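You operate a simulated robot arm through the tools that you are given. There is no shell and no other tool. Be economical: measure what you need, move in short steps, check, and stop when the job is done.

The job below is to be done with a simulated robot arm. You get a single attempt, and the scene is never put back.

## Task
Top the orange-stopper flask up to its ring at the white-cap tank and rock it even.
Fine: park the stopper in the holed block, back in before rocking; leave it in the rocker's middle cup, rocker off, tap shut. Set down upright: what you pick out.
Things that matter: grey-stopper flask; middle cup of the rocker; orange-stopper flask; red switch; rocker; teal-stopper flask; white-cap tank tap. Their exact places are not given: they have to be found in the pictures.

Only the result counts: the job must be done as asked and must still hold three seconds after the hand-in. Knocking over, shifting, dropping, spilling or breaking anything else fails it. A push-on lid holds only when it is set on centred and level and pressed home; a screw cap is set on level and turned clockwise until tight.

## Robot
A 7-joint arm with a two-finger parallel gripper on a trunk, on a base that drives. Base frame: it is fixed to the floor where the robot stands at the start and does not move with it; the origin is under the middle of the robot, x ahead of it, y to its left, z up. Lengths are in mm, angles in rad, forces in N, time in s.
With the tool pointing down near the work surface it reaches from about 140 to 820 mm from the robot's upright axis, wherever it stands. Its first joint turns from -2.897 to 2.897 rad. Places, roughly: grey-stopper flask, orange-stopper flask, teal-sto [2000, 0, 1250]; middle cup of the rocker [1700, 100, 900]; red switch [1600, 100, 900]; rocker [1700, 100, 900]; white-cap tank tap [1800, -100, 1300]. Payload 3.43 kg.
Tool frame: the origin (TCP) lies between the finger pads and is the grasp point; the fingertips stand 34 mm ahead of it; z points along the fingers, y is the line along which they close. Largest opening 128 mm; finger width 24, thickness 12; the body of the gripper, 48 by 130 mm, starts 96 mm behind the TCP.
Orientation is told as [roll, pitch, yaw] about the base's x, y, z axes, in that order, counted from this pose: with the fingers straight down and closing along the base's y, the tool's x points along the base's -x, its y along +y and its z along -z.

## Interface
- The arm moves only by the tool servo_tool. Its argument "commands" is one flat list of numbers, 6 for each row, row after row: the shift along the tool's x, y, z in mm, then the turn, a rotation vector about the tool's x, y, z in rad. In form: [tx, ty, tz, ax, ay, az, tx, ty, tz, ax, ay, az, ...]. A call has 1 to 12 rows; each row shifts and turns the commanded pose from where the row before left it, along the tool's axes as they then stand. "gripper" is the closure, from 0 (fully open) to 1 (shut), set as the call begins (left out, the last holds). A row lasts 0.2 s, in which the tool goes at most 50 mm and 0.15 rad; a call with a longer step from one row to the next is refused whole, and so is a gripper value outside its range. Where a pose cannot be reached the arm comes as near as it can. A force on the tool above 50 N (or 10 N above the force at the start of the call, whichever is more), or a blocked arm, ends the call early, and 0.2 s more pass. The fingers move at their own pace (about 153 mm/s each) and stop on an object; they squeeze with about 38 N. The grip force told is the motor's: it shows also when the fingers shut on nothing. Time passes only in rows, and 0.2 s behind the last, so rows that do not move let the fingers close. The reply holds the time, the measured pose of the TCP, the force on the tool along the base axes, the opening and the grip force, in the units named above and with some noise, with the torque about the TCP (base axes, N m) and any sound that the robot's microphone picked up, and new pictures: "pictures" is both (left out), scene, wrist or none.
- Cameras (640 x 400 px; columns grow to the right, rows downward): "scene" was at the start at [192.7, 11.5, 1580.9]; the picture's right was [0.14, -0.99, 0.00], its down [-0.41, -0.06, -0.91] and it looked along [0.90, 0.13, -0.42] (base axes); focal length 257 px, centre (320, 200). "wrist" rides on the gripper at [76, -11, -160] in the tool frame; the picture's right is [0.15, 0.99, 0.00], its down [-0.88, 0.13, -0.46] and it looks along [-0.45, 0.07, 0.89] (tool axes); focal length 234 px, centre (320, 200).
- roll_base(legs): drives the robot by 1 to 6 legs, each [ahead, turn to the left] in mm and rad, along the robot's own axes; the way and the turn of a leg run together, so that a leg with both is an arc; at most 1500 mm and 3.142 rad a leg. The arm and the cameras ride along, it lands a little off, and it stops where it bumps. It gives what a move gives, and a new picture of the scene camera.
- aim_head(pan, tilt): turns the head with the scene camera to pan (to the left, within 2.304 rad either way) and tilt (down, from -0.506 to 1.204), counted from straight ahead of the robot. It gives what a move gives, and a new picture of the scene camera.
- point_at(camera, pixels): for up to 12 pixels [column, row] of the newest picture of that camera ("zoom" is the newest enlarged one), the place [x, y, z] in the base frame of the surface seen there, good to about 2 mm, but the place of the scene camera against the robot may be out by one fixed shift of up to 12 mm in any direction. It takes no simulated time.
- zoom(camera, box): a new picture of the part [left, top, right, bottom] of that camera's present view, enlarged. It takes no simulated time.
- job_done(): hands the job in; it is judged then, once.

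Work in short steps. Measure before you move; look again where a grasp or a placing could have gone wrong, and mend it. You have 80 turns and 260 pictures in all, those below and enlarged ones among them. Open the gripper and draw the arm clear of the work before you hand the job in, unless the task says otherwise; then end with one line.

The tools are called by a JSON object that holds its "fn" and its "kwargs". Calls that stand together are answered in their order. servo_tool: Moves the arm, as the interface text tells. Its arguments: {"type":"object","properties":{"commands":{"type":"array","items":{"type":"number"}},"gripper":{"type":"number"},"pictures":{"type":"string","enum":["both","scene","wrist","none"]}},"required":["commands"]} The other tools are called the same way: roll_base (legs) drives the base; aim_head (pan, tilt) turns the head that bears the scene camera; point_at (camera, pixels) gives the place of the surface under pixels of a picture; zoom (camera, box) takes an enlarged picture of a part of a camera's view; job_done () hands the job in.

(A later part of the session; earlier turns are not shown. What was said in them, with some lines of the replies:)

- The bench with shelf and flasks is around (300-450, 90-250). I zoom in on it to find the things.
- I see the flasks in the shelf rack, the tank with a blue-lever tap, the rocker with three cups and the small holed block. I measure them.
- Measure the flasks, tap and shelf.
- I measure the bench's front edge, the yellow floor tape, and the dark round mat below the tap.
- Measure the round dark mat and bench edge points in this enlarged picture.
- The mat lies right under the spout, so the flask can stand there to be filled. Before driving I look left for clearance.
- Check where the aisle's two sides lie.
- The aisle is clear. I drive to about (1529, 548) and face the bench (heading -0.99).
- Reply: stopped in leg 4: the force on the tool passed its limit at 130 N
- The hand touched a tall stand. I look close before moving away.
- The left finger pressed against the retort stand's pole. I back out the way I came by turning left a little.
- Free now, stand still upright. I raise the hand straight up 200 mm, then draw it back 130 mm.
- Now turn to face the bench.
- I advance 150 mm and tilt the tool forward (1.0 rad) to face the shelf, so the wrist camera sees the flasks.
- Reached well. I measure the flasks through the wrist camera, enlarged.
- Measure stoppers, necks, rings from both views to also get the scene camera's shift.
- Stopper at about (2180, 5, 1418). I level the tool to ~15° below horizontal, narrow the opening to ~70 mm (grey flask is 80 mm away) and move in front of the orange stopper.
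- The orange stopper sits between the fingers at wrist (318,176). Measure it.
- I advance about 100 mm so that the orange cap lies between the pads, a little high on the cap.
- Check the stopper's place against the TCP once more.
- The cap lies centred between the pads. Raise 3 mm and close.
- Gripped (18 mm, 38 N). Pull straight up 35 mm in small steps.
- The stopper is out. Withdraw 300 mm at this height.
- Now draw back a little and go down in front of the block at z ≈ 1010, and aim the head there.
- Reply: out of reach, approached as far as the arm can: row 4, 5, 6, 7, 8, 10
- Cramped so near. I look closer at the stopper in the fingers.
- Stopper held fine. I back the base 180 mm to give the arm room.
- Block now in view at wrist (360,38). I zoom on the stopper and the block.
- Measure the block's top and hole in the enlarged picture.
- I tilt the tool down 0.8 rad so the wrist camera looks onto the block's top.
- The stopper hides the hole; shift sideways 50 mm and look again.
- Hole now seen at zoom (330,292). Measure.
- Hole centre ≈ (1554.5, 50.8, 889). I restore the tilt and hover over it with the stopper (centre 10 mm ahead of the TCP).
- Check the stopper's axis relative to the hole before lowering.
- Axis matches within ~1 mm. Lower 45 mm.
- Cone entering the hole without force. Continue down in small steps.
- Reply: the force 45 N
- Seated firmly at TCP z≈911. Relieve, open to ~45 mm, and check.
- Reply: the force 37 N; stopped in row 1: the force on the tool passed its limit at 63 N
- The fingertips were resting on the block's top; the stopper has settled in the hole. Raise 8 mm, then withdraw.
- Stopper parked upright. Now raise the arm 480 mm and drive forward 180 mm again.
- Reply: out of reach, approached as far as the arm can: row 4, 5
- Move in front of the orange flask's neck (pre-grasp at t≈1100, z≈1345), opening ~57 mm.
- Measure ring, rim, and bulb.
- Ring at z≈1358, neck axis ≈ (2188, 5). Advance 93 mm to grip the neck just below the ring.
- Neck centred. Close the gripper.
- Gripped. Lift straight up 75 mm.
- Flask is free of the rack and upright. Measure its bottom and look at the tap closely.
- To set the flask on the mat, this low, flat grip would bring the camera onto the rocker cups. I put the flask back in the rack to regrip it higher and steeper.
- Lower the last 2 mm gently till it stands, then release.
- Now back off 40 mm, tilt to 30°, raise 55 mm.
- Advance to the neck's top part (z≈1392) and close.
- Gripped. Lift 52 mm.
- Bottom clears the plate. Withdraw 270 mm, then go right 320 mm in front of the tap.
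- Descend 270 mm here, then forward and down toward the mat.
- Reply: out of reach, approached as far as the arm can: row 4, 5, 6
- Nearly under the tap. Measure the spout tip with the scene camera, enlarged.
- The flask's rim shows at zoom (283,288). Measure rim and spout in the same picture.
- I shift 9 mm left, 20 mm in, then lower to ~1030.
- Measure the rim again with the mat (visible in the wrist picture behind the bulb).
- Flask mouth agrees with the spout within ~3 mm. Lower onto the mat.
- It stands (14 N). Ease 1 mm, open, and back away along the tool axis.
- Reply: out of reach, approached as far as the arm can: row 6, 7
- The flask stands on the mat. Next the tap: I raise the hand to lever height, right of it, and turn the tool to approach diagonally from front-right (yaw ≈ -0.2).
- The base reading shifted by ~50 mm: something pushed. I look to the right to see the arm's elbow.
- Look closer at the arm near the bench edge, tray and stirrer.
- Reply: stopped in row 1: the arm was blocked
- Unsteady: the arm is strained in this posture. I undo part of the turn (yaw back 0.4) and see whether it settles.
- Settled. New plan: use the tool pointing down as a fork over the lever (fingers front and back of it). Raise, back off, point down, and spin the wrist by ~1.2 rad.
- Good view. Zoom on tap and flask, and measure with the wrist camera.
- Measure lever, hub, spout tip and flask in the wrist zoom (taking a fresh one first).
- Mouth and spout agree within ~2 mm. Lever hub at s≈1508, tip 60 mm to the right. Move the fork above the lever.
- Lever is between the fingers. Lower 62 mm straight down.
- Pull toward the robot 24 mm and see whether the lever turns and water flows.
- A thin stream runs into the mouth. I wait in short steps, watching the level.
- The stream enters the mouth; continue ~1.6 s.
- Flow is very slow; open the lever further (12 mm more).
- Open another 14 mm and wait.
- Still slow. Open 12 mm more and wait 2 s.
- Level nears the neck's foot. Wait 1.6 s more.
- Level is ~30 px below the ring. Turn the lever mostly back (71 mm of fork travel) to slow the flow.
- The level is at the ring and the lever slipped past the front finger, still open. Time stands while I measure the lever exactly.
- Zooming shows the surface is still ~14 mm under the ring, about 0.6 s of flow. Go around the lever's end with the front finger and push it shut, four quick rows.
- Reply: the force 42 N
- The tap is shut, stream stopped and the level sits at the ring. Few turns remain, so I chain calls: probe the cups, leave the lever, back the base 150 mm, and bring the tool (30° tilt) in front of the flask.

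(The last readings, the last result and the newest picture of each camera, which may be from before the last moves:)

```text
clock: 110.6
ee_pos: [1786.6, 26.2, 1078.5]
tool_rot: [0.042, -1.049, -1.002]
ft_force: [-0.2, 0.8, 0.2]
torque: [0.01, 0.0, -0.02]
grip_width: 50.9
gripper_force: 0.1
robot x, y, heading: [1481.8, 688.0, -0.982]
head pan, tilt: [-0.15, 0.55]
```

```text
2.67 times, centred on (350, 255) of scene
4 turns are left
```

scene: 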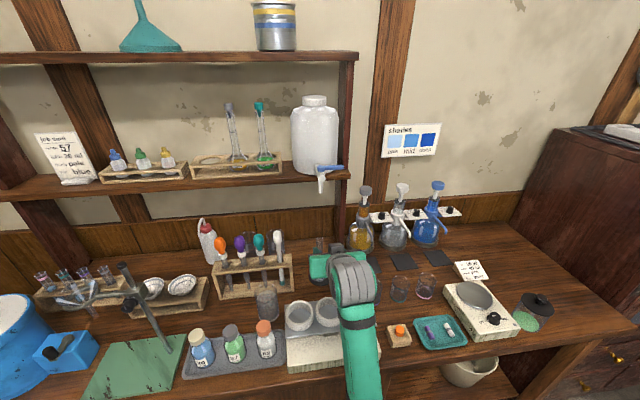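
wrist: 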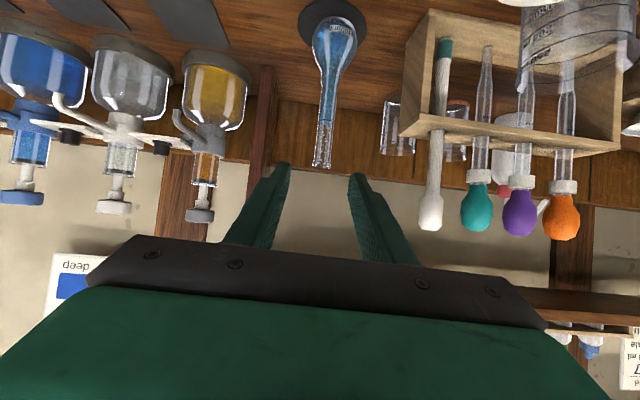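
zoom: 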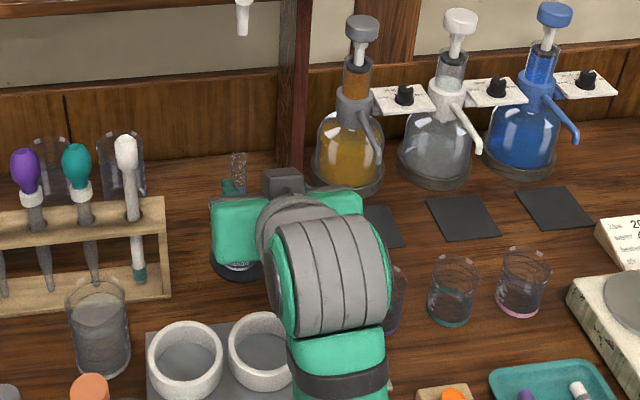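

Pose as planned; flask neck is centred ahead. Cup centre ≈ (1741, 116), floor z≈936. Grip the flask, lift 130 mm, carry it over the middle cup and lower it partly in.

{"fn": "servo_tool", "kwargs": {"commands": [1.4, 0, 40.5, 0, 0, 0, 1.4, 0, 40.5, 0, 0, 0, 1.4, 0, 40.4, 0, 0, 0, 0, 0, 0, 0, 0, 0], "gripper": 0.6, "pictures": "none"}}

{"fn": "servo_tool", "kwargs": {"commands": [0, 0, 0, 0, 0, 0, 0, 0, 0, 0, 0, 0, 0, 0, 0, 0, 0, 0, 0, 0, 0, 0, 0, 0], "gripper": 0.97, "pictures": "wrist"}}

{"fn": "servo_tool", "kwargs": {"commands": [-8.7, 0.2, -5, 0, 0, 0, -17.3, 0.4, -10, 0, 0, 0, -21.7, 0.5, -12.5, 0, 0, 0, -21.7, 0.5, -12.5, 0, 0, 0, -21.7, 0.5, -12.5, 0, 0, 0, -13, 0.3, -7.5, 0, 0, 0, -8.7, 0.2, -5, 0, 0, 0, 0, 0, 0, 0, 0, 0], "pictures": "none"}}

{"fn": "servo_tool", "kwargs": {"commands": [5, 0.6, -8.8, 0, 0, 0, 10, 1.2, -17.6, 0, 0, 0, 12.7, 1.6, -22, 0, 0, 0, 12.7, 1.6, -22, 0, 0, 0, 12.7, 1.6, -22, 0, 0, 0, 12.7, 1.6, -22, 0, 0, 0, 12.7, 1.6, -22, 0, 0, 0, 10, 1.2, -17.6, 0, 0, 0, 8, 0.9, -14, 0, 0, 0, 5, 0.6, -8.2, 0, 0, 0, 0, 0, 0, 0, 0, 0], "pictures": "scene"}}

{"fn": "servo_tool", "kwargs": {"commands": [8.7, -0.2, 5, 0, 0, 0, 8.7, -0.2, 5, 0, 0, 0, 8.7, -0.2, 5, 0, 0, 0, 8.7, -0.2, 5, 0, 0, 0, 0, 0, 0, 0, 0, 0], "pictures": "both"}}

{"fn": "zoom", "kwargs": {"camera": "scene", "box": [270, 220, 390, 370]}}

{"fn": "zoom", "kwargs": {"camera": "wrist", "box": [240, 0, 400, 200]}}

```text
clock: 111.6
ee_pos: [1844.7, -58.4, 1017.1]
tool_rot: [0.041, -1.051, -1.002]
ft_force: [-0.4, -0.3, 0.7]
torque: [0.0, -0.01, 0.05]
grip_width: 51.2
gripper_force: 0.0
robot x, y, heading: [1478.2, 688.1, -0.981]
head pan, tilt: [-0.15, 0.55]
```

```text
clock: 112.6
ee_pos: [1845.7, -60.0, 1016.5]
tool_rot: [0.045, -1.049, -1.003]
ft_force: [0.5, -0.2, -0.4]
torque: [0.05, -0.05, 0.02]
grip_width: 18.5
gripper_force: 37.7
robot x, y, heading: [1482.7, 685.0, -0.982]
head pan, tilt: [-0.15, 0.55]
```

wrist: 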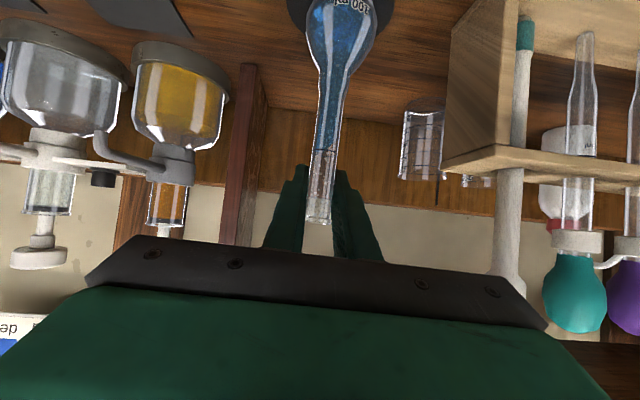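

```text
clock: 114.4
ee_pos: [1845.3, -58.5, 1145.3]
tool_rot: [0.043, -1.05, -1.002]
ft_force: [0.3, 0.4, -1.7]
torque: [0.02, 0.01, -0.01]
grip_width: 18.7
gripper_force: 37.8
robot x, y, heading: [1480.7, 687.4, -0.978]
head pan, tilt: [-0.15, 0.55]
```

```text
clock: 116.8
ee_pos: [1740.1, 117.4, 1143.8]
tool_rot: [0.044, -1.05, -1.002]
ft_force: [0.6, 0.0, -1.3]
torque: [-0.03, 0.04, 0.02]
grip_width: 18.8
gripper_force: 37.7
robot x, y, heading: [1481.2, 692.0, -0.979]
head pan, tilt: [-0.15, 0.55]
```

scene: 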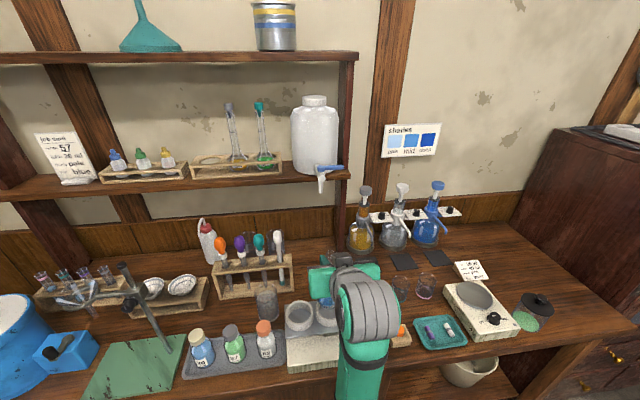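

```text
clock: 118.0
ee_pos: [1738.9, 116.7, 1104.6]
tool_rot: [0.04, -1.052, -1.001]
ft_force: [-2.9, -4.5, 1.0]
torque: [-0.48, 0.32, 0.01]
grip_width: 18.7
gripper_force: 38.5
robot x, y, heading: [1481.3, 689.6, -0.982]
head pan, tilt: [-0.15, 0.55]
```

scene: 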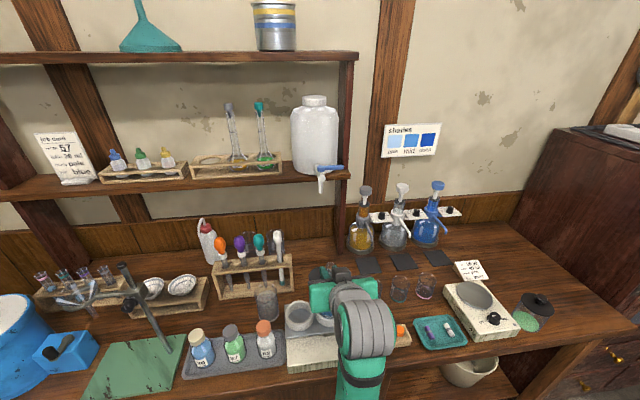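
wrist: 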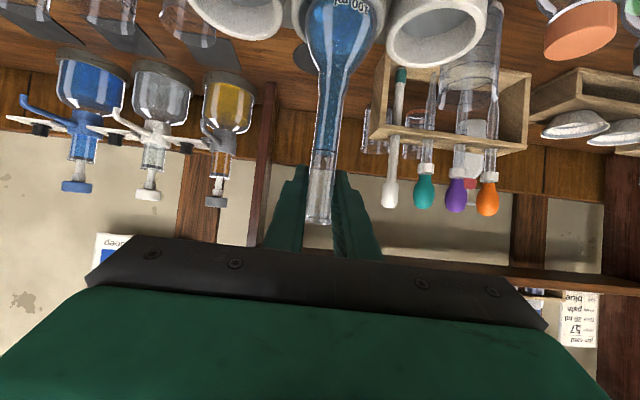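

```text
2.67 times, centred on (330, 295) of scene
```

zoom: 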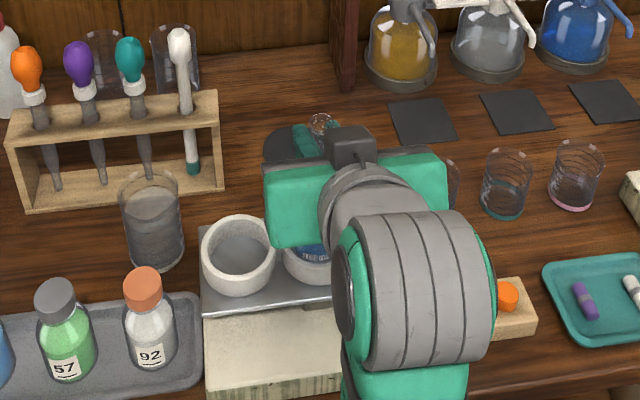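

```text
2.00 times, centred on (320, 100) of wrist
3 turns are left
```

zoom: 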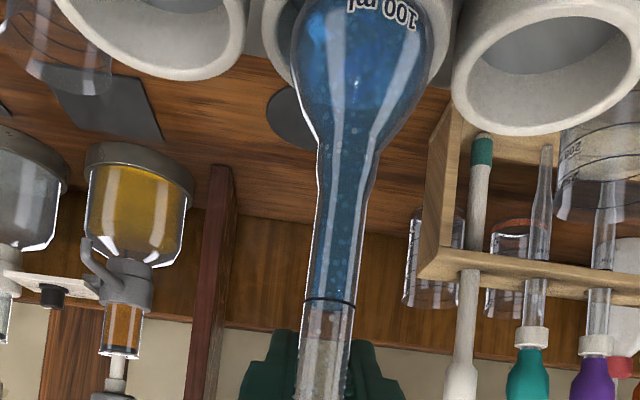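

The flask is in the cup's mouth with a slight touch on the left wall. I centre it 3 mm, lower it, release, retreat, then pick the parked stopper from above and hover it over the flask.

{"fn": "servo_tool", "kwargs": {"commands": [-0.8, -3, 1.2, 0, 0, 0, 2.17, 0, 1.25, 0, 0, 0, 2.17, 0, 1.25, 0, 0, 0, 2.17, 0, 1.25, 0, 0, 0, 2.17, 0, 1.25, 0, 0, 0, 2.17, 0, 1.25, 0, 0, 0, 2.17, 0, 1.25, 0, 0, 0, 1.3, 0, 0.75, 0, 0, 0, 1.3, 0, 0.75, 0, 0, 0, 1.3, 0, 0.75, 0, 0, 0, 0, 0, 0, 0, 0, 0], "pictures": "none"}}

{"fn": "servo_tool", "kwargs": {"commands": [0, 0, 0, 0, 0, 0, 0, 0, 0, 0, 0, 0, 0, 0, -30, 0, 0, 0, 0, 0, -45, 0, 0, 0, 0, 0, -45, 0, 0, 0, -26, 0.6, -15, 0, 0, 0, -26, 0.6, -15, 0, 0, 0], "gripper": 0.6, "pictures": "both"}}

{"fn": "servo_tool", "kwargs": {"commands": [0, 0, 0, 0, 0.15, 0, 0, 0, 0, 0, 0.15, 0, 0, 0, 0, 0, 0.15, 0, 0, 0, 0, 0, 0.15, 0, 0, 0, 0, 0, 0.15, 0, 0, 0, 0, 0, 0.15, 0, 0, 0, 0, 0, 0.149, 0, -10.4, -37.1, -0.8, 0, 0, 0, -10.4, -37.1, -0.8, 0, 0, 0, -10.4, -37.1, -0.8, 0, 0, 0, -10.4, -37.1, -0.8, 0, 0, 0, -10.4, -37.2, -0.8, 0, 0, 0], "pictures": "none"}}

{"fn": "servo_tool", "kwargs": {"commands": [0, -0.9, 43, 0, 0, 0, 0, -0.9, 43, 0, 0, 0, 0, -0.9, 43, 0, 0, 0, 0, -0.9, 43, 0, 0, 0, 0, -0.9, 43, 0, 0, 0, 0, -0.6, 30, 0, 0, 0, 0, -0.4, 20, 0, 0, 0, 0, -0.2, 11, 0, 0, 0, 0, 0, 0, 0, 0, 0], "pictures": "wrist"}}

{"fn": "servo_tool", "kwargs": {"commands": [0, 0, 0, 0, 0, 0, 0, 0, 0, 0, 0, 0, 0, 0, 0, 0, 0, 0, 0, 0, 0, 0, 0, 0], "gripper": 0.95, "pictures": "wrist"}}

{"fn": "servo_tool", "kwargs": {"commands": [0, 0.2, -10, 0, 0, 0, 0, 0.4, -20, 0, 0, 0, 0, 0.9, -41.4, 0, 0, 0, 0, 0.9, -41.4, 0, 0, 0, 0, 0.9, -41.4, 0, 0, 0, 0, 0.9, -41.4, 0, 0, 0, 0, 0.9, -41.4, 0, 0, 0, 0, 0.9, -41.4, 0, 0, 0, 0, 0.2, -11.6, 0, 0, 0], "pictures": "none"}}

{"fn": "servo_tool", "kwargs": {"commands": [-10.4, 37.4, 0.8, 0, 0, 0, -10.4, 37.4, 0.8, 0, 0, 0, -10.4, 37.4, 0.8, 0, 0, 0, -10.4, 37.4, 0.8, 0, 0, 0, -10.4, 37.4, 0.8, 0, 0, 0, 0, 0, 0, 0, 0, 0], "pictures": "both"}}

{"fn": "zoom", "kwargs": {"camera": "wrist", "box": [240, 80, 400, 220]}}

{"fn": "zoom", "kwargs": {"camera": "scene", "box": [270, 210, 390, 370]}}

```text
clock: 120.4
ee_pos: [1736.5, 113.5, 1085.2]
tool_rot: [0.04, -1.054, -1.002]
ft_force: [1.4, -1.3, 23.8]
torque: [-0.39, 0.0, 0.03]
grip_width: 19.0
gripper_force: 37.8
robot x, y, heading: [1480.9, 688.5, -0.98]
head pan, tilt: [-0.15, 0.55]
```

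```text
clock: 122.0
ee_pos: [1686.5, 150.6, 1210.4]
tool_rot: [0.045, -1.047, -1.001]
ft_force: [0.6, -0.7, 0.4]
torque: [0.01, 0.01, -0.03]
grip_width: 51.3
gripper_force: 0.2
out of reach, approached as far as the arm can: row 4, 5
robot x, y, heading: [1478.6, 690.6, -0.981]
head pan, tilt: [-0.15, 0.55]
```

scene: 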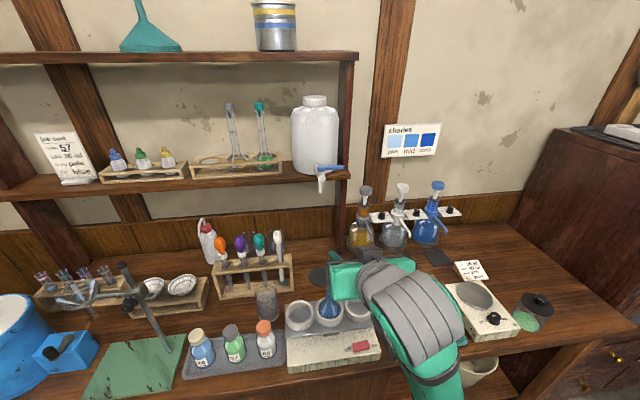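
wrist: 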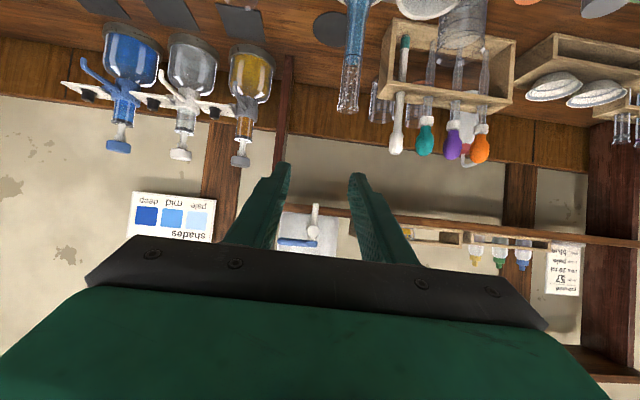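

```text
clock: 124.6
ee_pos: [1561.6, 2.6, 1211.7]
tool_rot: [0.022, -0.002, -0.962]
ft_force: [0.9, 0.2, -0.2]
torque: [0.01, -0.01, -0.03]
grip_width: 51.2
gripper_force: 0.1
robot x, y, heading: [1477.9, 686.6, -0.976]
head pan, tilt: [-0.15, 0.55]
```

```text
clock: 126.6
ee_pos: [1560.4, 1.1, 933.5]
tool_rot: [0.022, -0.002, -0.966]
ft_force: [0.6, -0.9, 0.2]
torque: [0.02, -0.02, -0.01]
grip_width: 51.0
gripper_force: 0.1
robot x, y, heading: [1480.6, 688.5, -0.981]
head pan, tilt: [-0.15, 0.55]
```

wrist: 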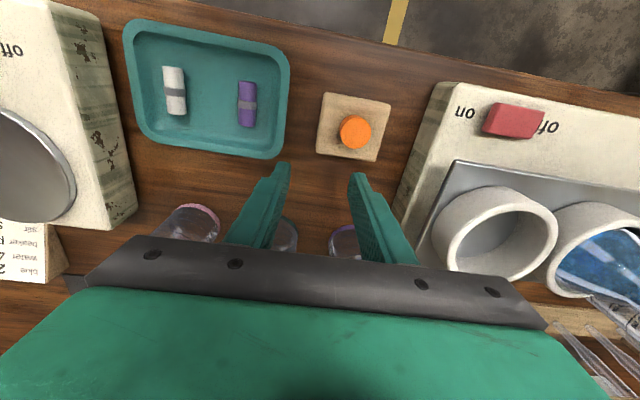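

```text
clock: 127.6
ee_pos: [1561.3, 0.7, 934.3]
tool_rot: [0.02, -0.001, -0.965]
ft_force: [-0.1, 1.2, 0.0]
torque: [0.0, 0.03, 0.0]
grip_width: 6.6
gripper_force: 0.0
robot x, y, heading: [1479.5, 692.5, -0.983]
head pan, tilt: [-0.15, 0.55]
```

wrist: 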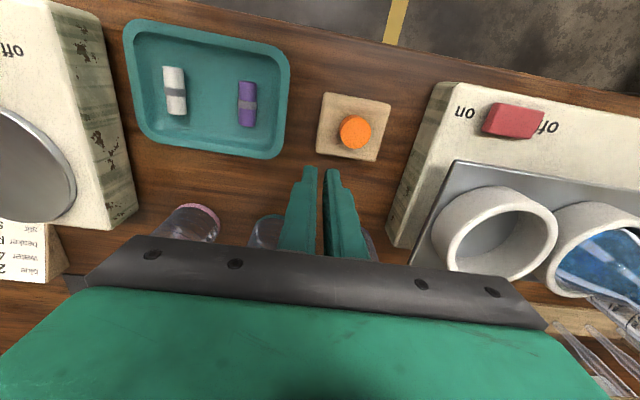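

```text
clock: 129.6
ee_pos: [1562.0, 2.6, 1223.7]
tool_rot: [0.021, -0.001, -0.966]
ft_force: [0.1, -0.1, -0.1]
torque: [-0.01, -0.02, -0.01]
grip_width: 6.5
gripper_force: 0.1
robot x, y, heading: [1481.5, 687.0, -0.978]
head pan, tilt: [-0.15, 0.55]
```

```text
clock: 131.0
ee_pos: [1746.6, 67.1, 1224.4]
tool_rot: [0.021, -0.003, -0.965]
ft_force: [0.3, -0.2, -0.1]
torque: [0.01, 0.02, -0.01]
grip_width: 6.5
gripper_force: 0.1
robot x, y, heading: [1483.1, 692.5, -0.983]
head pan, tilt: [-0.15, 0.55]
```

scene: 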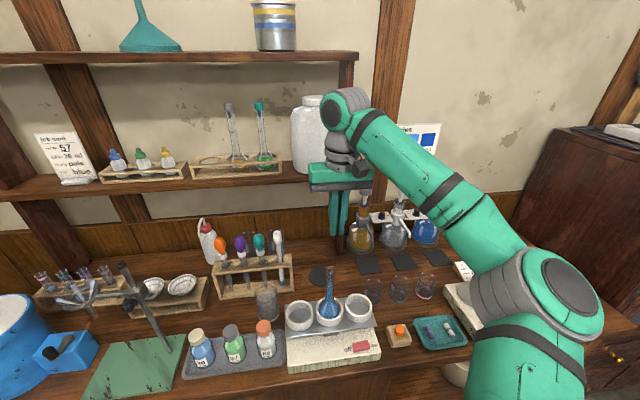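
wrist: 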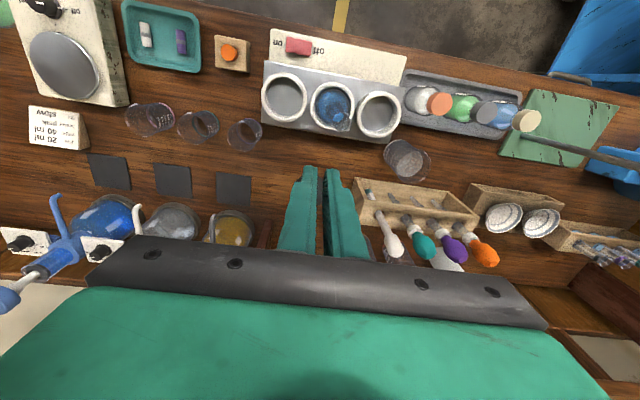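

```text
2.86 times, centred on (320, 150) of wrist
```

zoom: 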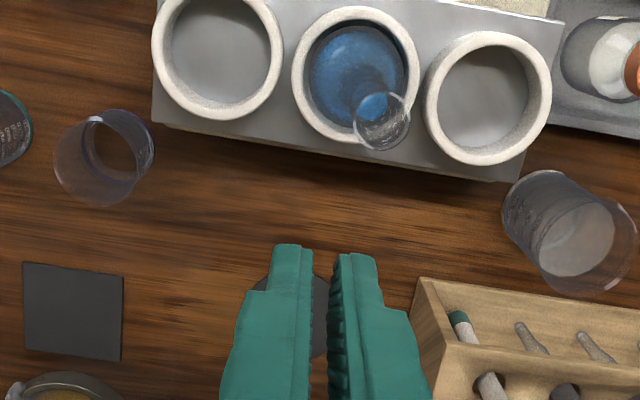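

```text
2.50 times, centred on (330, 290) of scene
2 turns are left
```

zoom: 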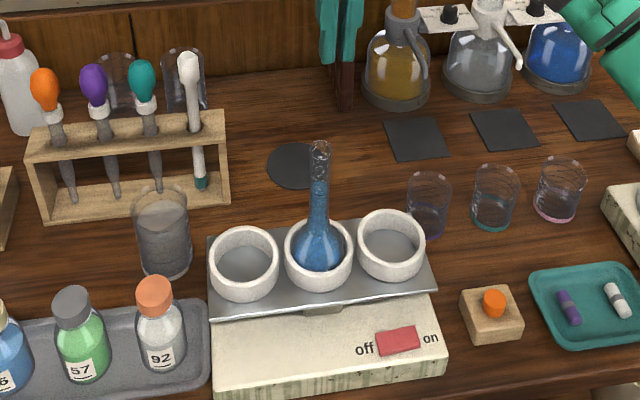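

The retreat had been cut by reach, so the stopper pick missed harmlessly; the flask stands in the middle cup. From the picture the stopper is at ≈(1554, 51), mouth at ≈(1739.5, 112), switch at ≈(1632, 140) with "on" at its right end. I fetch the stopper, press it in, then press the switch's "on" end and watch.

{"fn": "servo_tool", "kwargs": {"commands": [19.3, -33.5, -0.7, 0, 0, 0, 19.3, -33.5, -0.7, 0, 0, 0, 19.3, -33.5, -0.7, 0, 0, 0, 19.3, -33.5, -0.7, 0, 0, 0, 19.3, -33.5, -0.7, 0, 0, 0, 0, -0.9, 43, 0, 0, 0, 0, -0.9, 43, 0, 0, 0, 0, -0.9, 43, 0, 0, 0, 0, -0.9, 43, 0, 0, 0, 0, -0.9, 43, 0, 0, 0], "gripper": 0.6, "pictures": "none"}}

{"fn": "servo_tool", "kwargs": {"commands": [0, -0.9, 43, 0, 0, 0, 0, -0.4, 20, 0, 0, 0, 0, -0.3, 12, 0, 0, 0, 0, -0.1, 6.4, 0, 0, 0, 0, 0, 0, 0, 0, 0], "pictures": "wrist"}}

{"fn": "servo_tool", "kwargs": {"commands": [0, 0, 0, 0, 0, 0, 0, 0, 0, 0, 0, 0, 0, 0, 0, 0, 0, 0, 0, 0, 0, 0, 0, 0], "gripper": 0.95, "pictures": "none"}}

{"fn": "servo_tool", "kwargs": {"commands": [0, 0.2, -10, 0, 0, 0, 0, 0.4, -20, 0, 0, 0, 0, 0.9, -43, 0, 0, 0, 0, 0.9, -43, 0, 0, 0, 0, 0.9, -43, 0, 0, 0, 0, 0.9, -43, 0, 0, 0, 0, 0.9, -43, 0, 0, 0, 0, 0.9, -43, 0, 0, 0], "pictures": "wrist"}}

{"fn": "servo_tool", "kwargs": {"commands": [-11.1, 37.4, 0.8, 0, 0, 0, -11.1, 37.4, 0.8, 0, 0, 0, -11.1, 37.4, 0.8, 0, 0, 0, -11.1, 37.4, 0.8, 0, 0, 0, -11, 37.6, 0.7, 0, 0, 0, 0, 0, 0, 0, 0, 0], "pictures": "both"}}

{"fn": "servo_tool", "kwargs": {"commands": [0, -0.5, 25, 0, 0, 0, 0, -0.3, 16, 0, 0, 0, 0, -0.2, 10, 0, 0, 0, 0, -0.1, 5, 0, 0, 0, 0, -0.1, 5, 0, 0, 0, 0, 0, 2, 0, 0, 0, 0, 0, 2, 0, 0, 0, 0, 0, 2, 0, 0, 0, 0, 0, 2, 0, 0, 0, 0, 0, 2, 0, 0, 0, 0, 0, 2, 0, 0, 0, 0, 0, 2, 0, 0, 0], "pictures": "both"}}

{"fn": "servo_tool", "kwargs": {"commands": [0, 0, 0, 0, 0, 0, 0, 0, 0, 0, 0, 0, 0, 0.4, -20, 0, 0, 0, 0, 0.8, -40, 0, 0, 0, 0, 0.8, -40, 0, 0, 0], "gripper": 0.7, "pictures": "both"}}

{"fn": "servo_tool", "kwargs": {"commands": [28.1, -28.5, -0.6, 0, 0, 0, 28.1, -28.5, -0.6, 0, 0, 0, 28.2, -28.6, -0.6, 0, 0, 0, 0, -0.9, 45, 0, 0, 0, 0, -0.9, 45, 0, 0, 0, 0, -0.9, 45, 0, 0, 0, 0, -0.9, 45, 0, 0, 0, 0, -0.9, 45, 0, 0, 0, 0, -0.9, 45, 0, 0, 0, 0, -0.4, 19, 0, 0, 0], "gripper": 1.0, "pictures": "wrist"}}

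{"fn": "servo_tool", "kwargs": {"commands": [0, 0, 3, 0, 0, 0, 0, 0, 3, 0, 0, 0, 0, 0, 3, 0, 0, 0, 0, 0, 3, 0, 0, 0, 0, 0, 3, 0, 0, 0, 0, 0, 3, 0, 0, 0, 0, 0, 3, 0, 0, 0, 0, 0, 3, 0, 0, 0], "pictures": "wrist"}}

{"fn": "servo_tool", "kwargs": {"commands": [0, 0.4, -20, 0, 0, 0, 0, 0.8, -40, 0, 0, 0, 0, 0, 0, 0, 0, 0, 0, 0, 0, 0, 0, 0, 0, 0, 0, 0, 0, 0], "pictures": "both"}}

{"fn": "zoom", "kwargs": {"camera": "scene", "box": [270, 240, 390, 370]}}

```text
clock: 133.2
ee_pos: [1553.0, 48.3, 1008.5]
tool_rot: [0.022, -0.002, -0.964]
ft_force: [0.8, -0.2, -0.2]
torque: [-0.03, 0.01, 0.0]
grip_width: 51.1
gripper_force: 0.1
robot x, y, heading: [1480.3, 690.4, -0.981]
head pan, tilt: [-0.15, 0.55]
```

```text
clock: 134.4
ee_pos: [1552.5, 50.8, 926.8]
tool_rot: [0.022, -0.001, -0.964]
ft_force: [-0.2, 0.3, -0.4]
torque: [0.01, 0.01, -0.03]
grip_width: 51.1
gripper_force: 0.1
robot x, y, heading: [1483.4, 687.8, -0.98]
head pan, tilt: [-0.15, 0.55]
```

wrist: 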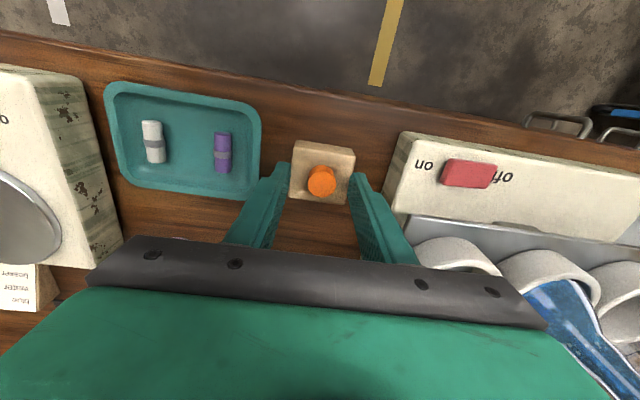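

```text
clock: 135.4
ee_pos: [1553.1, 49.2, 928.5]
tool_rot: [0.02, -0.001, -0.964]
ft_force: [2.1, 0.7, 1.1]
torque: [0.05, -0.07, -0.02]
grip_width: 20.7
gripper_force: 38.6
robot x, y, heading: [1481.7, 688.9, -0.986]
head pan, tilt: [-0.15, 0.55]
```

```text
clock: 137.2
ee_pos: [1551.0, 51.4, 1212.1]
tool_rot: [0.02, 0.001, -0.965]
ft_force: [-0.6, 0.3, 0.3]
torque: [0.04, -0.03, 0.01]
grip_width: 20.8
gripper_force: 38.0
robot x, y, heading: [1482.6, 687.9, -0.983]
head pan, tilt: [-0.15, 0.55]
```

wrist: 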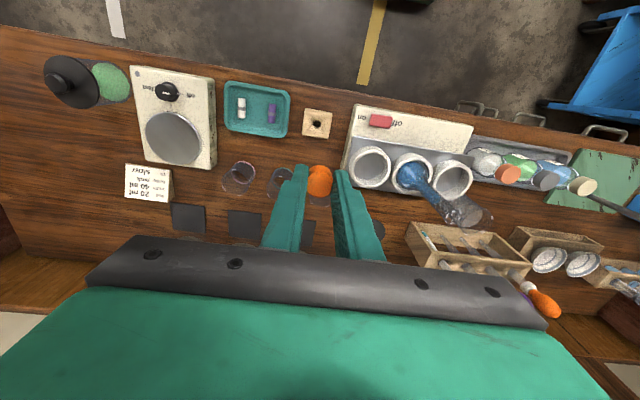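

```text
clock: 138.6
ee_pos: [1738.9, 110.6, 1213.7]
tool_rot: [0.021, -0.002, -0.965]
ft_force: [-0.4, -0.5, -0.3]
torque: [0.0, -0.03, 0.0]
grip_width: 20.8
gripper_force: 38.5
robot x, y, heading: [1479.5, 686.7, -0.978]
head pan, tilt: [-0.15, 0.55]
```

scene: 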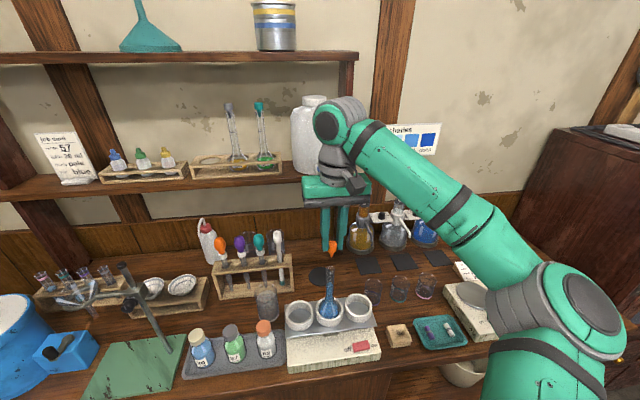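
wrist: 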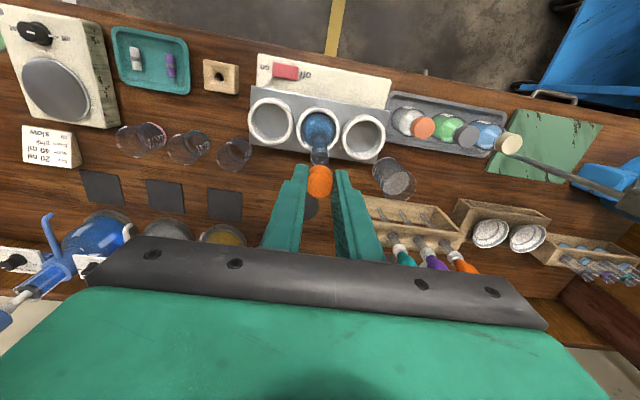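

```text
clock: 140.1
ee_pos: [1738.3, 110.1, 1157.0]
tool_rot: [0.02, -0.01, -0.965]
ft_force: [-0.3, 0.7, 13.4]
torque: [0.0, 0.0, -0.02]
grip_width: 20.8
gripper_force: 37.6
robot x, y, heading: [1483.9, 688.5, -0.976]
head pan, tilt: [-0.15, 0.55]
stopped in row 7: the force on the tool passed its limit at 54 N (the readings are from after the stop); the commanded pose is now the measured one
```

scene: 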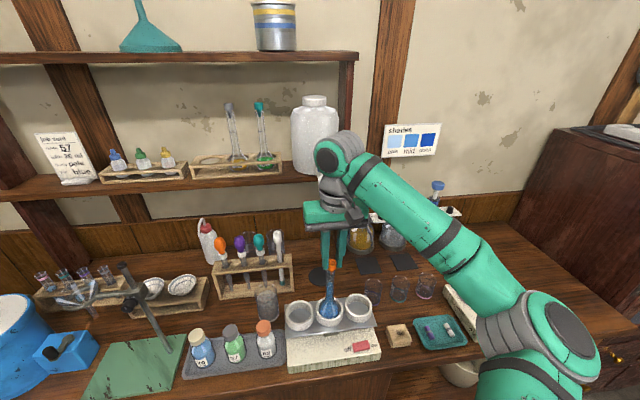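
wrist: 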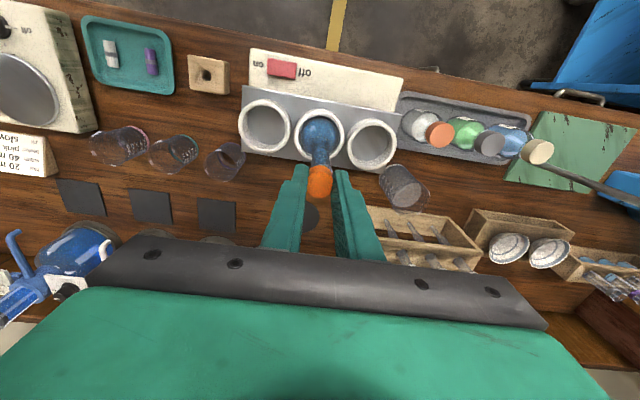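

```text
clock: 141.3
ee_pos: [1737.6, 111.0, 1256.0]
tool_rot: [0.024, -0.007, -0.964]
ft_force: [-0.1, -0.3, 0.1]
torque: [0.04, 0.05, -0.01]
grip_width: 38.4
gripper_force: 0.0
robot x, y, heading: [1479.5, 688.1, -0.978]
head pan, tilt: [-0.15, 0.55]
```

scene: 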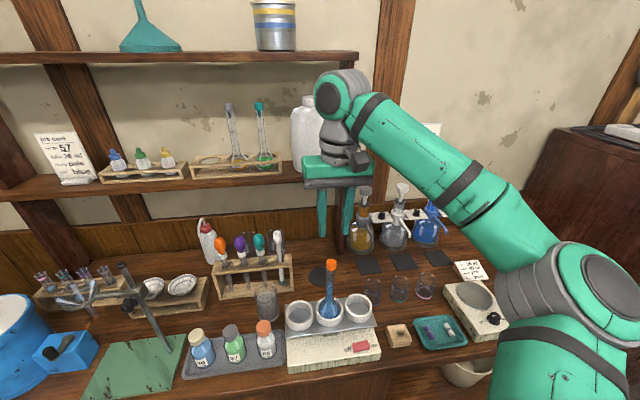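
wrist: 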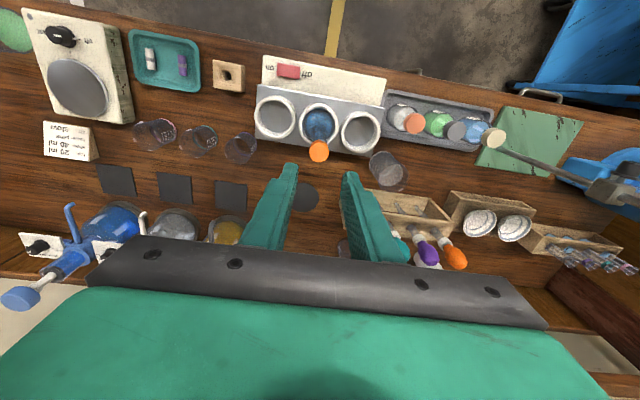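

```text
clock: 143.5
ee_pos: [1622.6, 129.8, 965.6]
tool_rot: [0.021, -0.01, -0.965]
ft_force: [0.0, -0.5, -0.3]
torque: [0.04, 0.02, 0.02]
grip_width: 0.0
gripper_force: 33.4
robot x, y, heading: [1481.7, 686.8, -0.978]
head pan, tilt: [-0.15, 0.55]
```

wrist: 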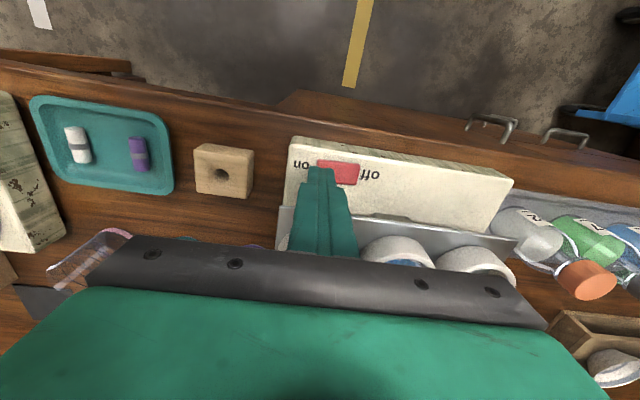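

```text
clock: 145.3
ee_pos: [1622.0, 130.5, 943.7]
tool_rot: [0.022, -0.01, -0.965]
ft_force: [-0.4, 0.1, 16.5]
torque: [0.2, -0.06, 0.01]
grip_width: 0.0
gripper_force: 32.9
robot x, y, heading: [1480.5, 687.7, -0.977]
head pan, tilt: [-0.15, 0.55]
```

wrist: 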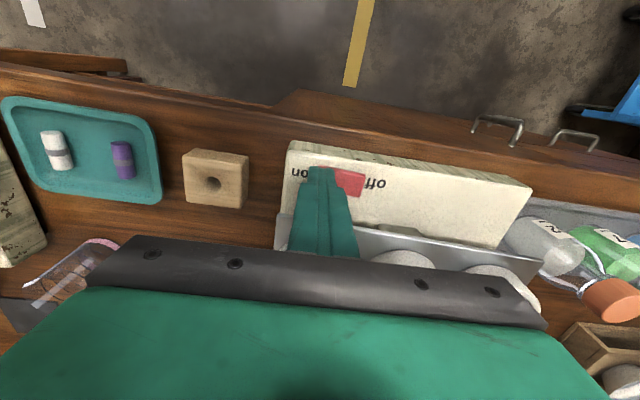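

```text
clock: 146.5
ee_pos: [1620.7, 130.7, 1001.0]
tool_rot: [0.02, -0.009, -0.964]
ft_force: [-0.1, -0.5, 0.2]
torque: [0.01, 0.0, -0.04]
grip_width: 0.0
gripper_force: 32.6
robot x, y, heading: [1481.0, 690.2, -0.983]
head pan, tilt: [-0.15, 0.55]
```

scene: 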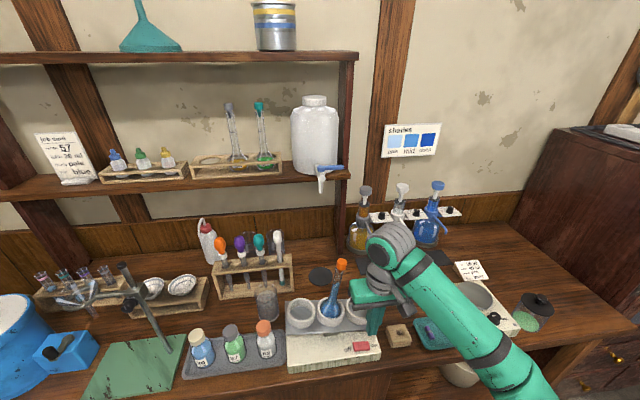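
wrist: 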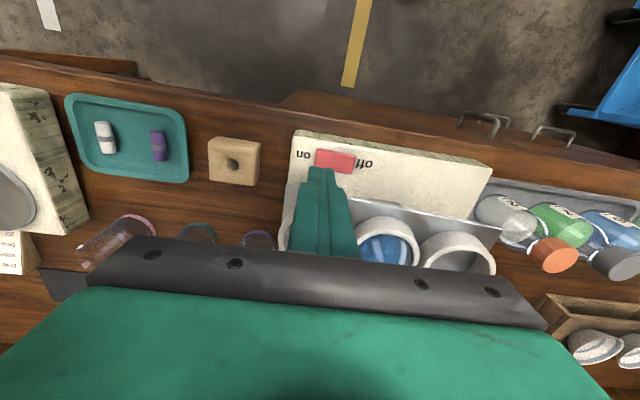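

```text
3.08 times, centred on (330, 305) of scene
```

zoom: 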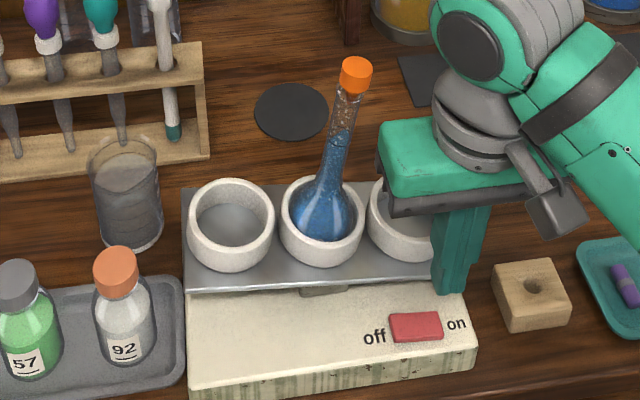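

{"fn": "servo_tool", "kwargs": {"commands": [0, 0, 0, 0, 0, 0, 0, 0, 0, 0, 0, 0, 0, 0, 0, 0, 0, 0, 0, 0, 0, 0, 0, 0, 0, 0, 0, 0, 0, 0, 0, 0, 0, 0, 0, 0, 0, 0, 0, 0, 0, 0, 0, 0, 0, 0, 0, 0, 0, 0, 0, 0, 0, 0, 0, 0, 0, 0, 0, 0, 0, 0, 0, 0, 0, 0, 0, 0, 0, 0, 0, 0], "pictures": "scene"}}

{"fn": "servo_tool", "kwargs": {"commands": [0, 0, 0, 0, 0, 0, 0, 0, 0, 0, 0, 0, 0, 0, 0, 0, 0, 0, 0, 0, 0, 0, 0, 0, 0, 0, 0, 0, 0, 0, 0, 0, 0, 0, 0, 0, 0, 0, 0, 0, 0, 0, 0, 0, 0, 0, 0, 0, 0, 0, 0, 0, 0, 0, 0, 0, 0, 0, 0, 0, 0, 0, 0, 0, 0, 0, 0, 0, 0, 0, 0, 0], "pictures": "both"}}

{"fn": "zoom", "kwargs": {"camera": "scene", "box": [270, 240, 390, 370]}}

{"fn": "zoom", "kwargs": {"camera": "wrist", "box": [240, 20, 560, 220]}}

```text
clock: 149.1
ee_pos: [1619.9, 130.5, 1001.7]
tool_rot: [0.021, -0.008, -0.965]
ft_force: [-0.2, 0.6, -0.4]
torque: [0.01, -0.01, -0.03]
grip_width: 0.1
gripper_force: 33.3
robot x, y, heading: [1478.1, 684.8, -0.983]
head pan, tilt: [-0.15, 0.55]
```

scene: 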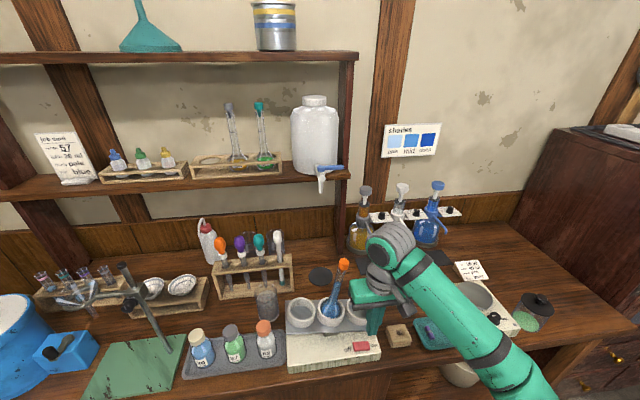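

```text
clock: 151.7
ee_pos: [1621.0, 130.4, 1001.0]
tool_rot: [0.021, -0.009, -0.966]
ft_force: [0.1, -0.3, 0.5]
torque: [0.01, -0.01, 0.0]
grip_width: 0.0
gripper_force: 32.6
robot x, y, heading: [1479.7, 688.0, -0.975]
head pan, tilt: [-0.15, 0.55]
```

scene: 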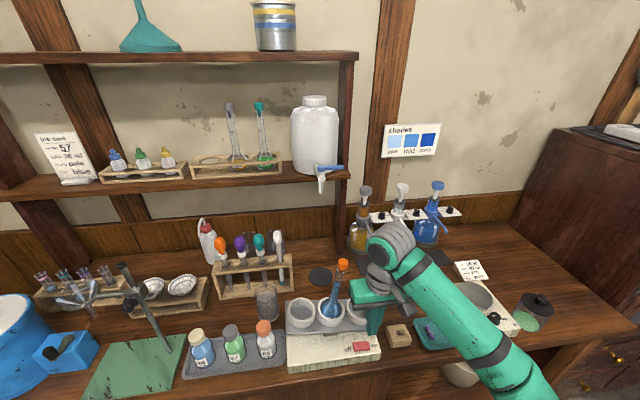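
wrist: 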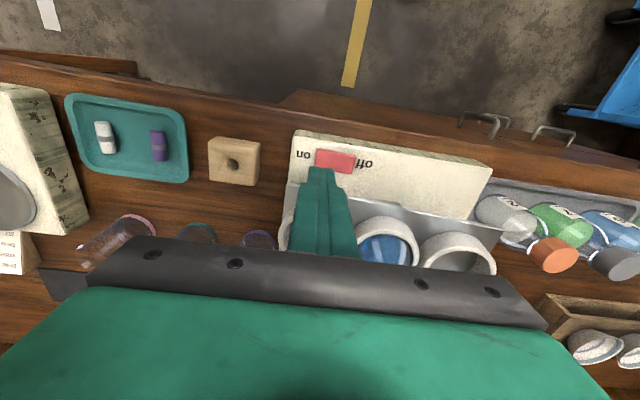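

```text
3.08 times, centred on (330, 305) of scene
```

zoom: 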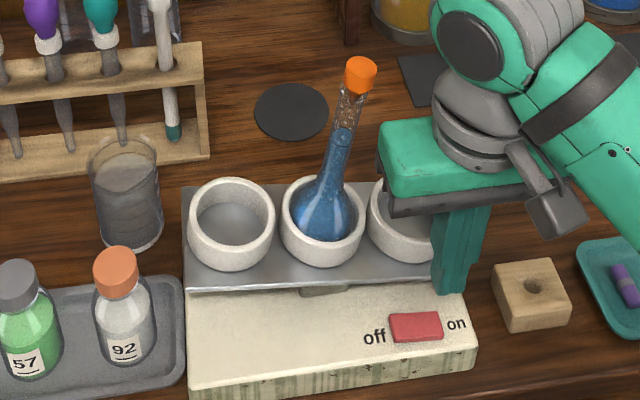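

```text
2.00 times, centred on (400, 120) of wrist
1 turns are left
```

zoom: 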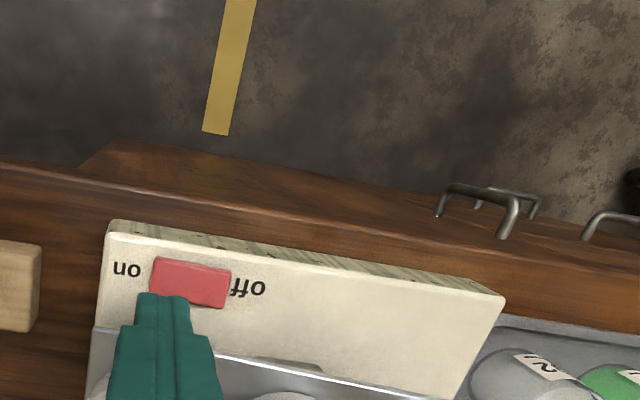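

The stopper is home in the flask and the rocker is running (tray tilting, flask swaying). I let it rock ~20 s more, then press the "off" end, lift away, open, draw clear, and hand in.

{"fn": "servo_tool", "kwargs": {"commands": [0, 0, 0, 0, 0, 0, 0, 0, 0, 0, 0, 0, 0, 0, 0, 0, 0, 0, 0, 0, 0, 0, 0, 0, 0, 0, 0, 0, 0, 0, 0, 0, 0, 0, 0, 0, 0, 0, 0, 0, 0, 0, 0, 0, 0, 0, 0, 0, 0, 0, 0, 0, 0, 0, 0, 0, 0, 0, 0, 0, 0, 0, 0, 0, 0, 0, 0, 0, 0, 0, 0, 0], "pictures": "none"}}

{"fn": "servo_tool", "kwargs": {"commands": [0, 0, 0, 0, 0, 0, 0, 0, 0, 0, 0, 0, 0, 0, 0, 0, 0, 0, 0, 0, 0, 0, 0, 0, 0, 0, 0, 0, 0, 0, 0, 0, 0, 0, 0, 0, 0, 0, 0, 0, 0, 0, 0, 0, 0, 0, 0, 0, 0, 0, 0, 0, 0, 0, 0, 0, 0, 0, 0, 0, 0, 0, 0, 0, 0, 0, 0, 0, 0, 0, 0, 0], "pictures": "none"}}

{"fn": "servo_tool", "kwargs": {"commands": [0, 0, 0, 0, 0, 0, 0, 0, 0, 0, 0, 0, 0, 0, 0, 0, 0, 0, 0, 0, 0, 0, 0, 0, 0, 0, 0, 0, 0, 0, 0, 0, 0, 0, 0, 0, 0, 0, 0, 0, 0, 0, 0, 0, 0, 0, 0, 0, 0, 0, 0, 0, 0, 0, 0, 0, 0, 0, 0, 0, 0, 0, 0, 0, 0, 0, 0, 0, 0, 0, 0, 0], "pictures": "none"}}

{"fn": "servo_tool", "kwargs": {"commands": [0, 0, 0, 0, 0, 0, 0, 0, 0, 0, 0, 0, 0, 0, 0, 0, 0, 0, 0, 0, 0, 0, 0, 0, 0, 0, 0, 0, 0, 0, 0, 0, 0, 0, 0, 0, 0, 0, 0, 0, 0, 0, 0, 0, 0, 0, 0, 0, 0, 0, 0, 0, 0, 0, 0, 0, 0, 0, 0, 0, 0, 0, 0, 0, 0, 0, 0, 0, 0, 0, 0, 0], "pictures": "none"}}

{"fn": "servo_tool", "kwargs": {"commands": [0, 0, 0, 0, 0, 0, 0, 0, 0, 0, 0, 0, 0, 0, 0, 0, 0, 0, 0, 0, 0, 0, 0, 0, 0, 0, 0, 0, 0, 0, 0, 0, 0, 0, 0, 0, 0, 0, 0, 0, 0, 0, 0, 0, 0, 0, 0, 0, 0, 0, 0, 0, 0, 0, 0, 0, 0, 0, 0, 0, 0, 0, 0, 0, 0, 0, 0, 0, 0, 0, 0, 0], "pictures": "none"}}

{"fn": "servo_tool", "kwargs": {"commands": [0, 0, 0, 0, 0, 0, 0, 0, 0, 0, 0, 0, 0, 0, 0, 0, 0, 0, 0, 0, 0, 0, 0, 0, 0, 0, 0, 0, 0, 0, 0, 0, 0, 0, 0, 0, 0, 0, 0, 0, 0, 0, 0, 0, 0, 0, 0, 0, 0, 0, 0, 0, 0, 0, 0, 0, 0, 0, 0, 0, 0, 0, 0, 0, 0, 0, 0, 0, 0, 0, 0, 0], "pictures": "none"}}

{"fn": "servo_tool", "kwargs": {"commands": [0, 0, 0, 0, 0, 0, 0, 0, 0, 0, 0, 0, 0, 0, 0, 0, 0, 0, 0, 0, 0, 0, 0, 0, 0, 0, 0, 0, 0, 0, 0, 0, 0, 0, 0, 0, 0, 0, 0, 0, 0, 0, 0, 0, 0, 0, 0, 0, 0, 0, 0, 0, 0, 0, 0, 0, 0, 0, 0, 0, 0, 0, 0, 0, 0, 0, 0, 0, 0, 0, 0, 0], "pictures": "none"}}

{"fn": "servo_tool", "kwargs": {"commands": [-0.4, 15.5, 0.3, 0, 0, 0, -0.4, 15.5, 0.3, 0, 0, 0, 0, -0.4, 20, 0, 0, 0, 0, -0.4, 20, 0, 0, 0, 0, 0, 3, 0, 0, 0, 0, 0, 3, 0, 0, 0, 0, 0, 3, 0, 0, 0, 0, 0, 3, 0, 0, 0, 0, 0, 3, 0, 0, 0, 0, 0, 3, 0, 0, 0, 0, 0, 3, 0, 0, 0, 0, 0, 0, 0, 0, 0], "pictures": "none"}}

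{"fn": "servo_tool", "kwargs": {"commands": [0, 0.4, -20, 0, 0, 0, 0, 0.8, -40, 0, 0, 0, 0, 0.8, -40, 0, 0, 0, 0, 0.8, -40, 0, 0, 0, 40, 0, 0, 0, 0, 0, 40, 0, 0, 0, 0, 0, 40, 0, 0, 0, 0, 0, 0, 0, 0, 0, 0, 0, 0, 0, 0, 0, 0, 0, 0, 0, 0, 0, 0, 0], "gripper": 0.9, "pictures": "none"}}

{"fn": "servo_tool", "kwargs": {"commands": [0, 0, 0, 0, 0, 0, 0, 0, 0, 0, 0, 0, 0, 0, 0, 0, 0, 0, 0, 0, 0, 0, 0, 0, 0, 0, 0, 0, 0, 0, 0, 0, 0, 0, 0, 0], "gripper": 0.3, "pictures": "scene"}}

{"fn": "job_done", "kwargs": {}}

```text
clock: 154.3
ee_pos: [1620.1, 129.0, 1001.5]
tool_rot: [0.022, -0.007, -0.965]
ft_force: [-0.6, 0.7, 0.0]
torque: [-0.02, -0.02, 0.0]
grip_width: 0.0
gripper_force: 33.2
robot x, y, heading: [1481.1, 692.5, -0.977]
head pan, tilt: [-0.15, 0.55]
```

```text
clock: 156.9
ee_pos: [1620.9, 130.3, 1001.3]
tool_rot: [0.021, -0.008, -0.966]
ft_force: [0.1, -0.8, -0.7]
torque: [0.02, 0.03, -0.02]
grip_width: 0.2
gripper_force: 33.2
robot x, y, heading: [1481.9, 688.8, -0.979]
head pan, tilt: [-0.15, 0.55]
```

```text
clock: 159.5
ee_pos: [1621.1, 129.9, 1000.6]
tool_rot: [0.021, -0.009, -0.965]
ft_force: [0.1, -0.6, 0.0]
torque: [-0.03, -0.01, 0.03]
grip_width: 0.0
gripper_force: 32.2
robot x, y, heading: [1484.2, 689.5, -0.986]
head pan, tilt: [-0.15, 0.55]
```

```text
clock: 162.1
ee_pos: [1620.0, 129.7, 1001.7]
tool_rot: [0.022, -0.008, -0.964]
ft_force: [-0.1, 0.1, -1.0]
torque: [-0.02, 0.04, 0.01]
grip_width: 0.0
gripper_force: 33.1
robot x, y, heading: [1482.5, 688.1, -0.982]
head pan, tilt: [-0.15, 0.55]
```

```text
clock: 164.7
ee_pos: [1620.8, 131.2, 1001.6]
tool_rot: [0.02, -0.008, -0.963]
ft_force: [-0.5, 0.0, -0.8]
torque: [0.01, 0.01, -0.05]
grip_width: 0.1
gripper_force: 32.9
robot x, y, heading: [1483.3, 691.5, -0.981]
head pan, tilt: [-0.15, 0.55]
```

```text
clock: 167.3
ee_pos: [1620.5, 129.8, 1000.7]
tool_rot: [0.021, -0.008, -0.966]
ft_force: [-0.7, 0.2, 0.2]
torque: [0.01, 0.01, 0.0]
grip_width: 0.0
gripper_force: 33.0
robot x, y, heading: [1480.4, 687.2, -0.98]
head pan, tilt: [-0.15, 0.55]
```

```text
clock: 169.9
ee_pos: [1619.9, 130.4, 1001.7]
tool_rot: [0.02, -0.009, -0.967]
ft_force: [0.6, -0.9, 0.3]
torque: [0.01, 0.03, 0.0]
grip_width: 0.0
gripper_force: 33.2
robot x, y, heading: [1479.5, 687.7, -0.981]
head pan, tilt: [-0.15, 0.55]
```

```text
clock: 172.7
ee_pos: [1648.4, 146.3, 943.3]
tool_rot: [0.022, -0.013, -0.964]
ft_force: [-0.2, 8.6, 14.6]
torque: [0.31, 0.2, -0.1]
grip_width: 0.2
gripper_force: 32.9
robot x, y, heading: [1482.1, 687.3, -0.98]
head pan, tilt: [-0.15, 0.55]
stopped in row 12: the force on the tool passed its limit at 52 N (the readings are from after the stop); the commanded pose is now the measured one
```

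```text
clock: 174.9
ee_pos: [1579.7, 247.1, 1082.1]
tool_rot: [0.021, -0.013, -0.963]
ft_force: [0.8, 0.2, -0.5]
torque: [-0.02, -0.04, 0.03]
grip_width: 12.8
gripper_force: 0.0
robot x, y, heading: [1480.9, 692.3, -0.977]
head pan, tilt: [-0.15, 0.55]
```

```text
clock: 176.3
ee_pos: [1579.3, 248.4, 1081.9]
tool_rot: [0.02, -0.013, -0.964]
ft_force: [-0.4, -0.3, 0.6]
torque: [0.0, 0.02, 0.0]
grip_width: 89.6
gripper_force: 0.1
robot x, y, heading: [1483.9, 684.2, -0.984]
head pan, tilt: [-0.15, 0.55]
```

scene: 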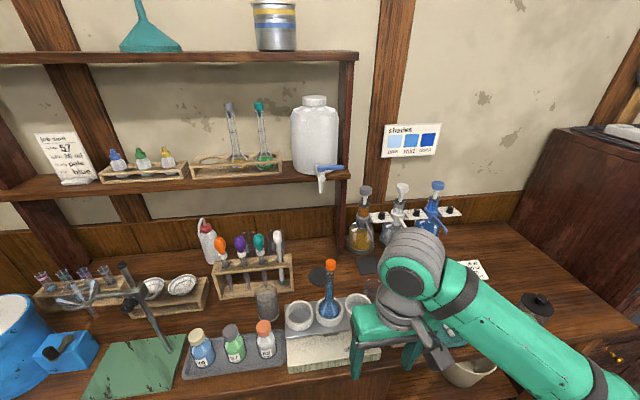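

```text
The job is handed in.
```

The orange-stopper flask is filled to its ring, stoppered, rocked for about 25 s, and left upright in the rocker's middle cup. The tap is shut and the arm is clear. I pressed the rocker's "off" end, and the last picture shows the flask upright, but I had no turns left to zoom in on the switch or tray. Early on, while turning, the hand hit the tall stand with a 130 N peak; it stayed upright, but I did not measure whether it moved.
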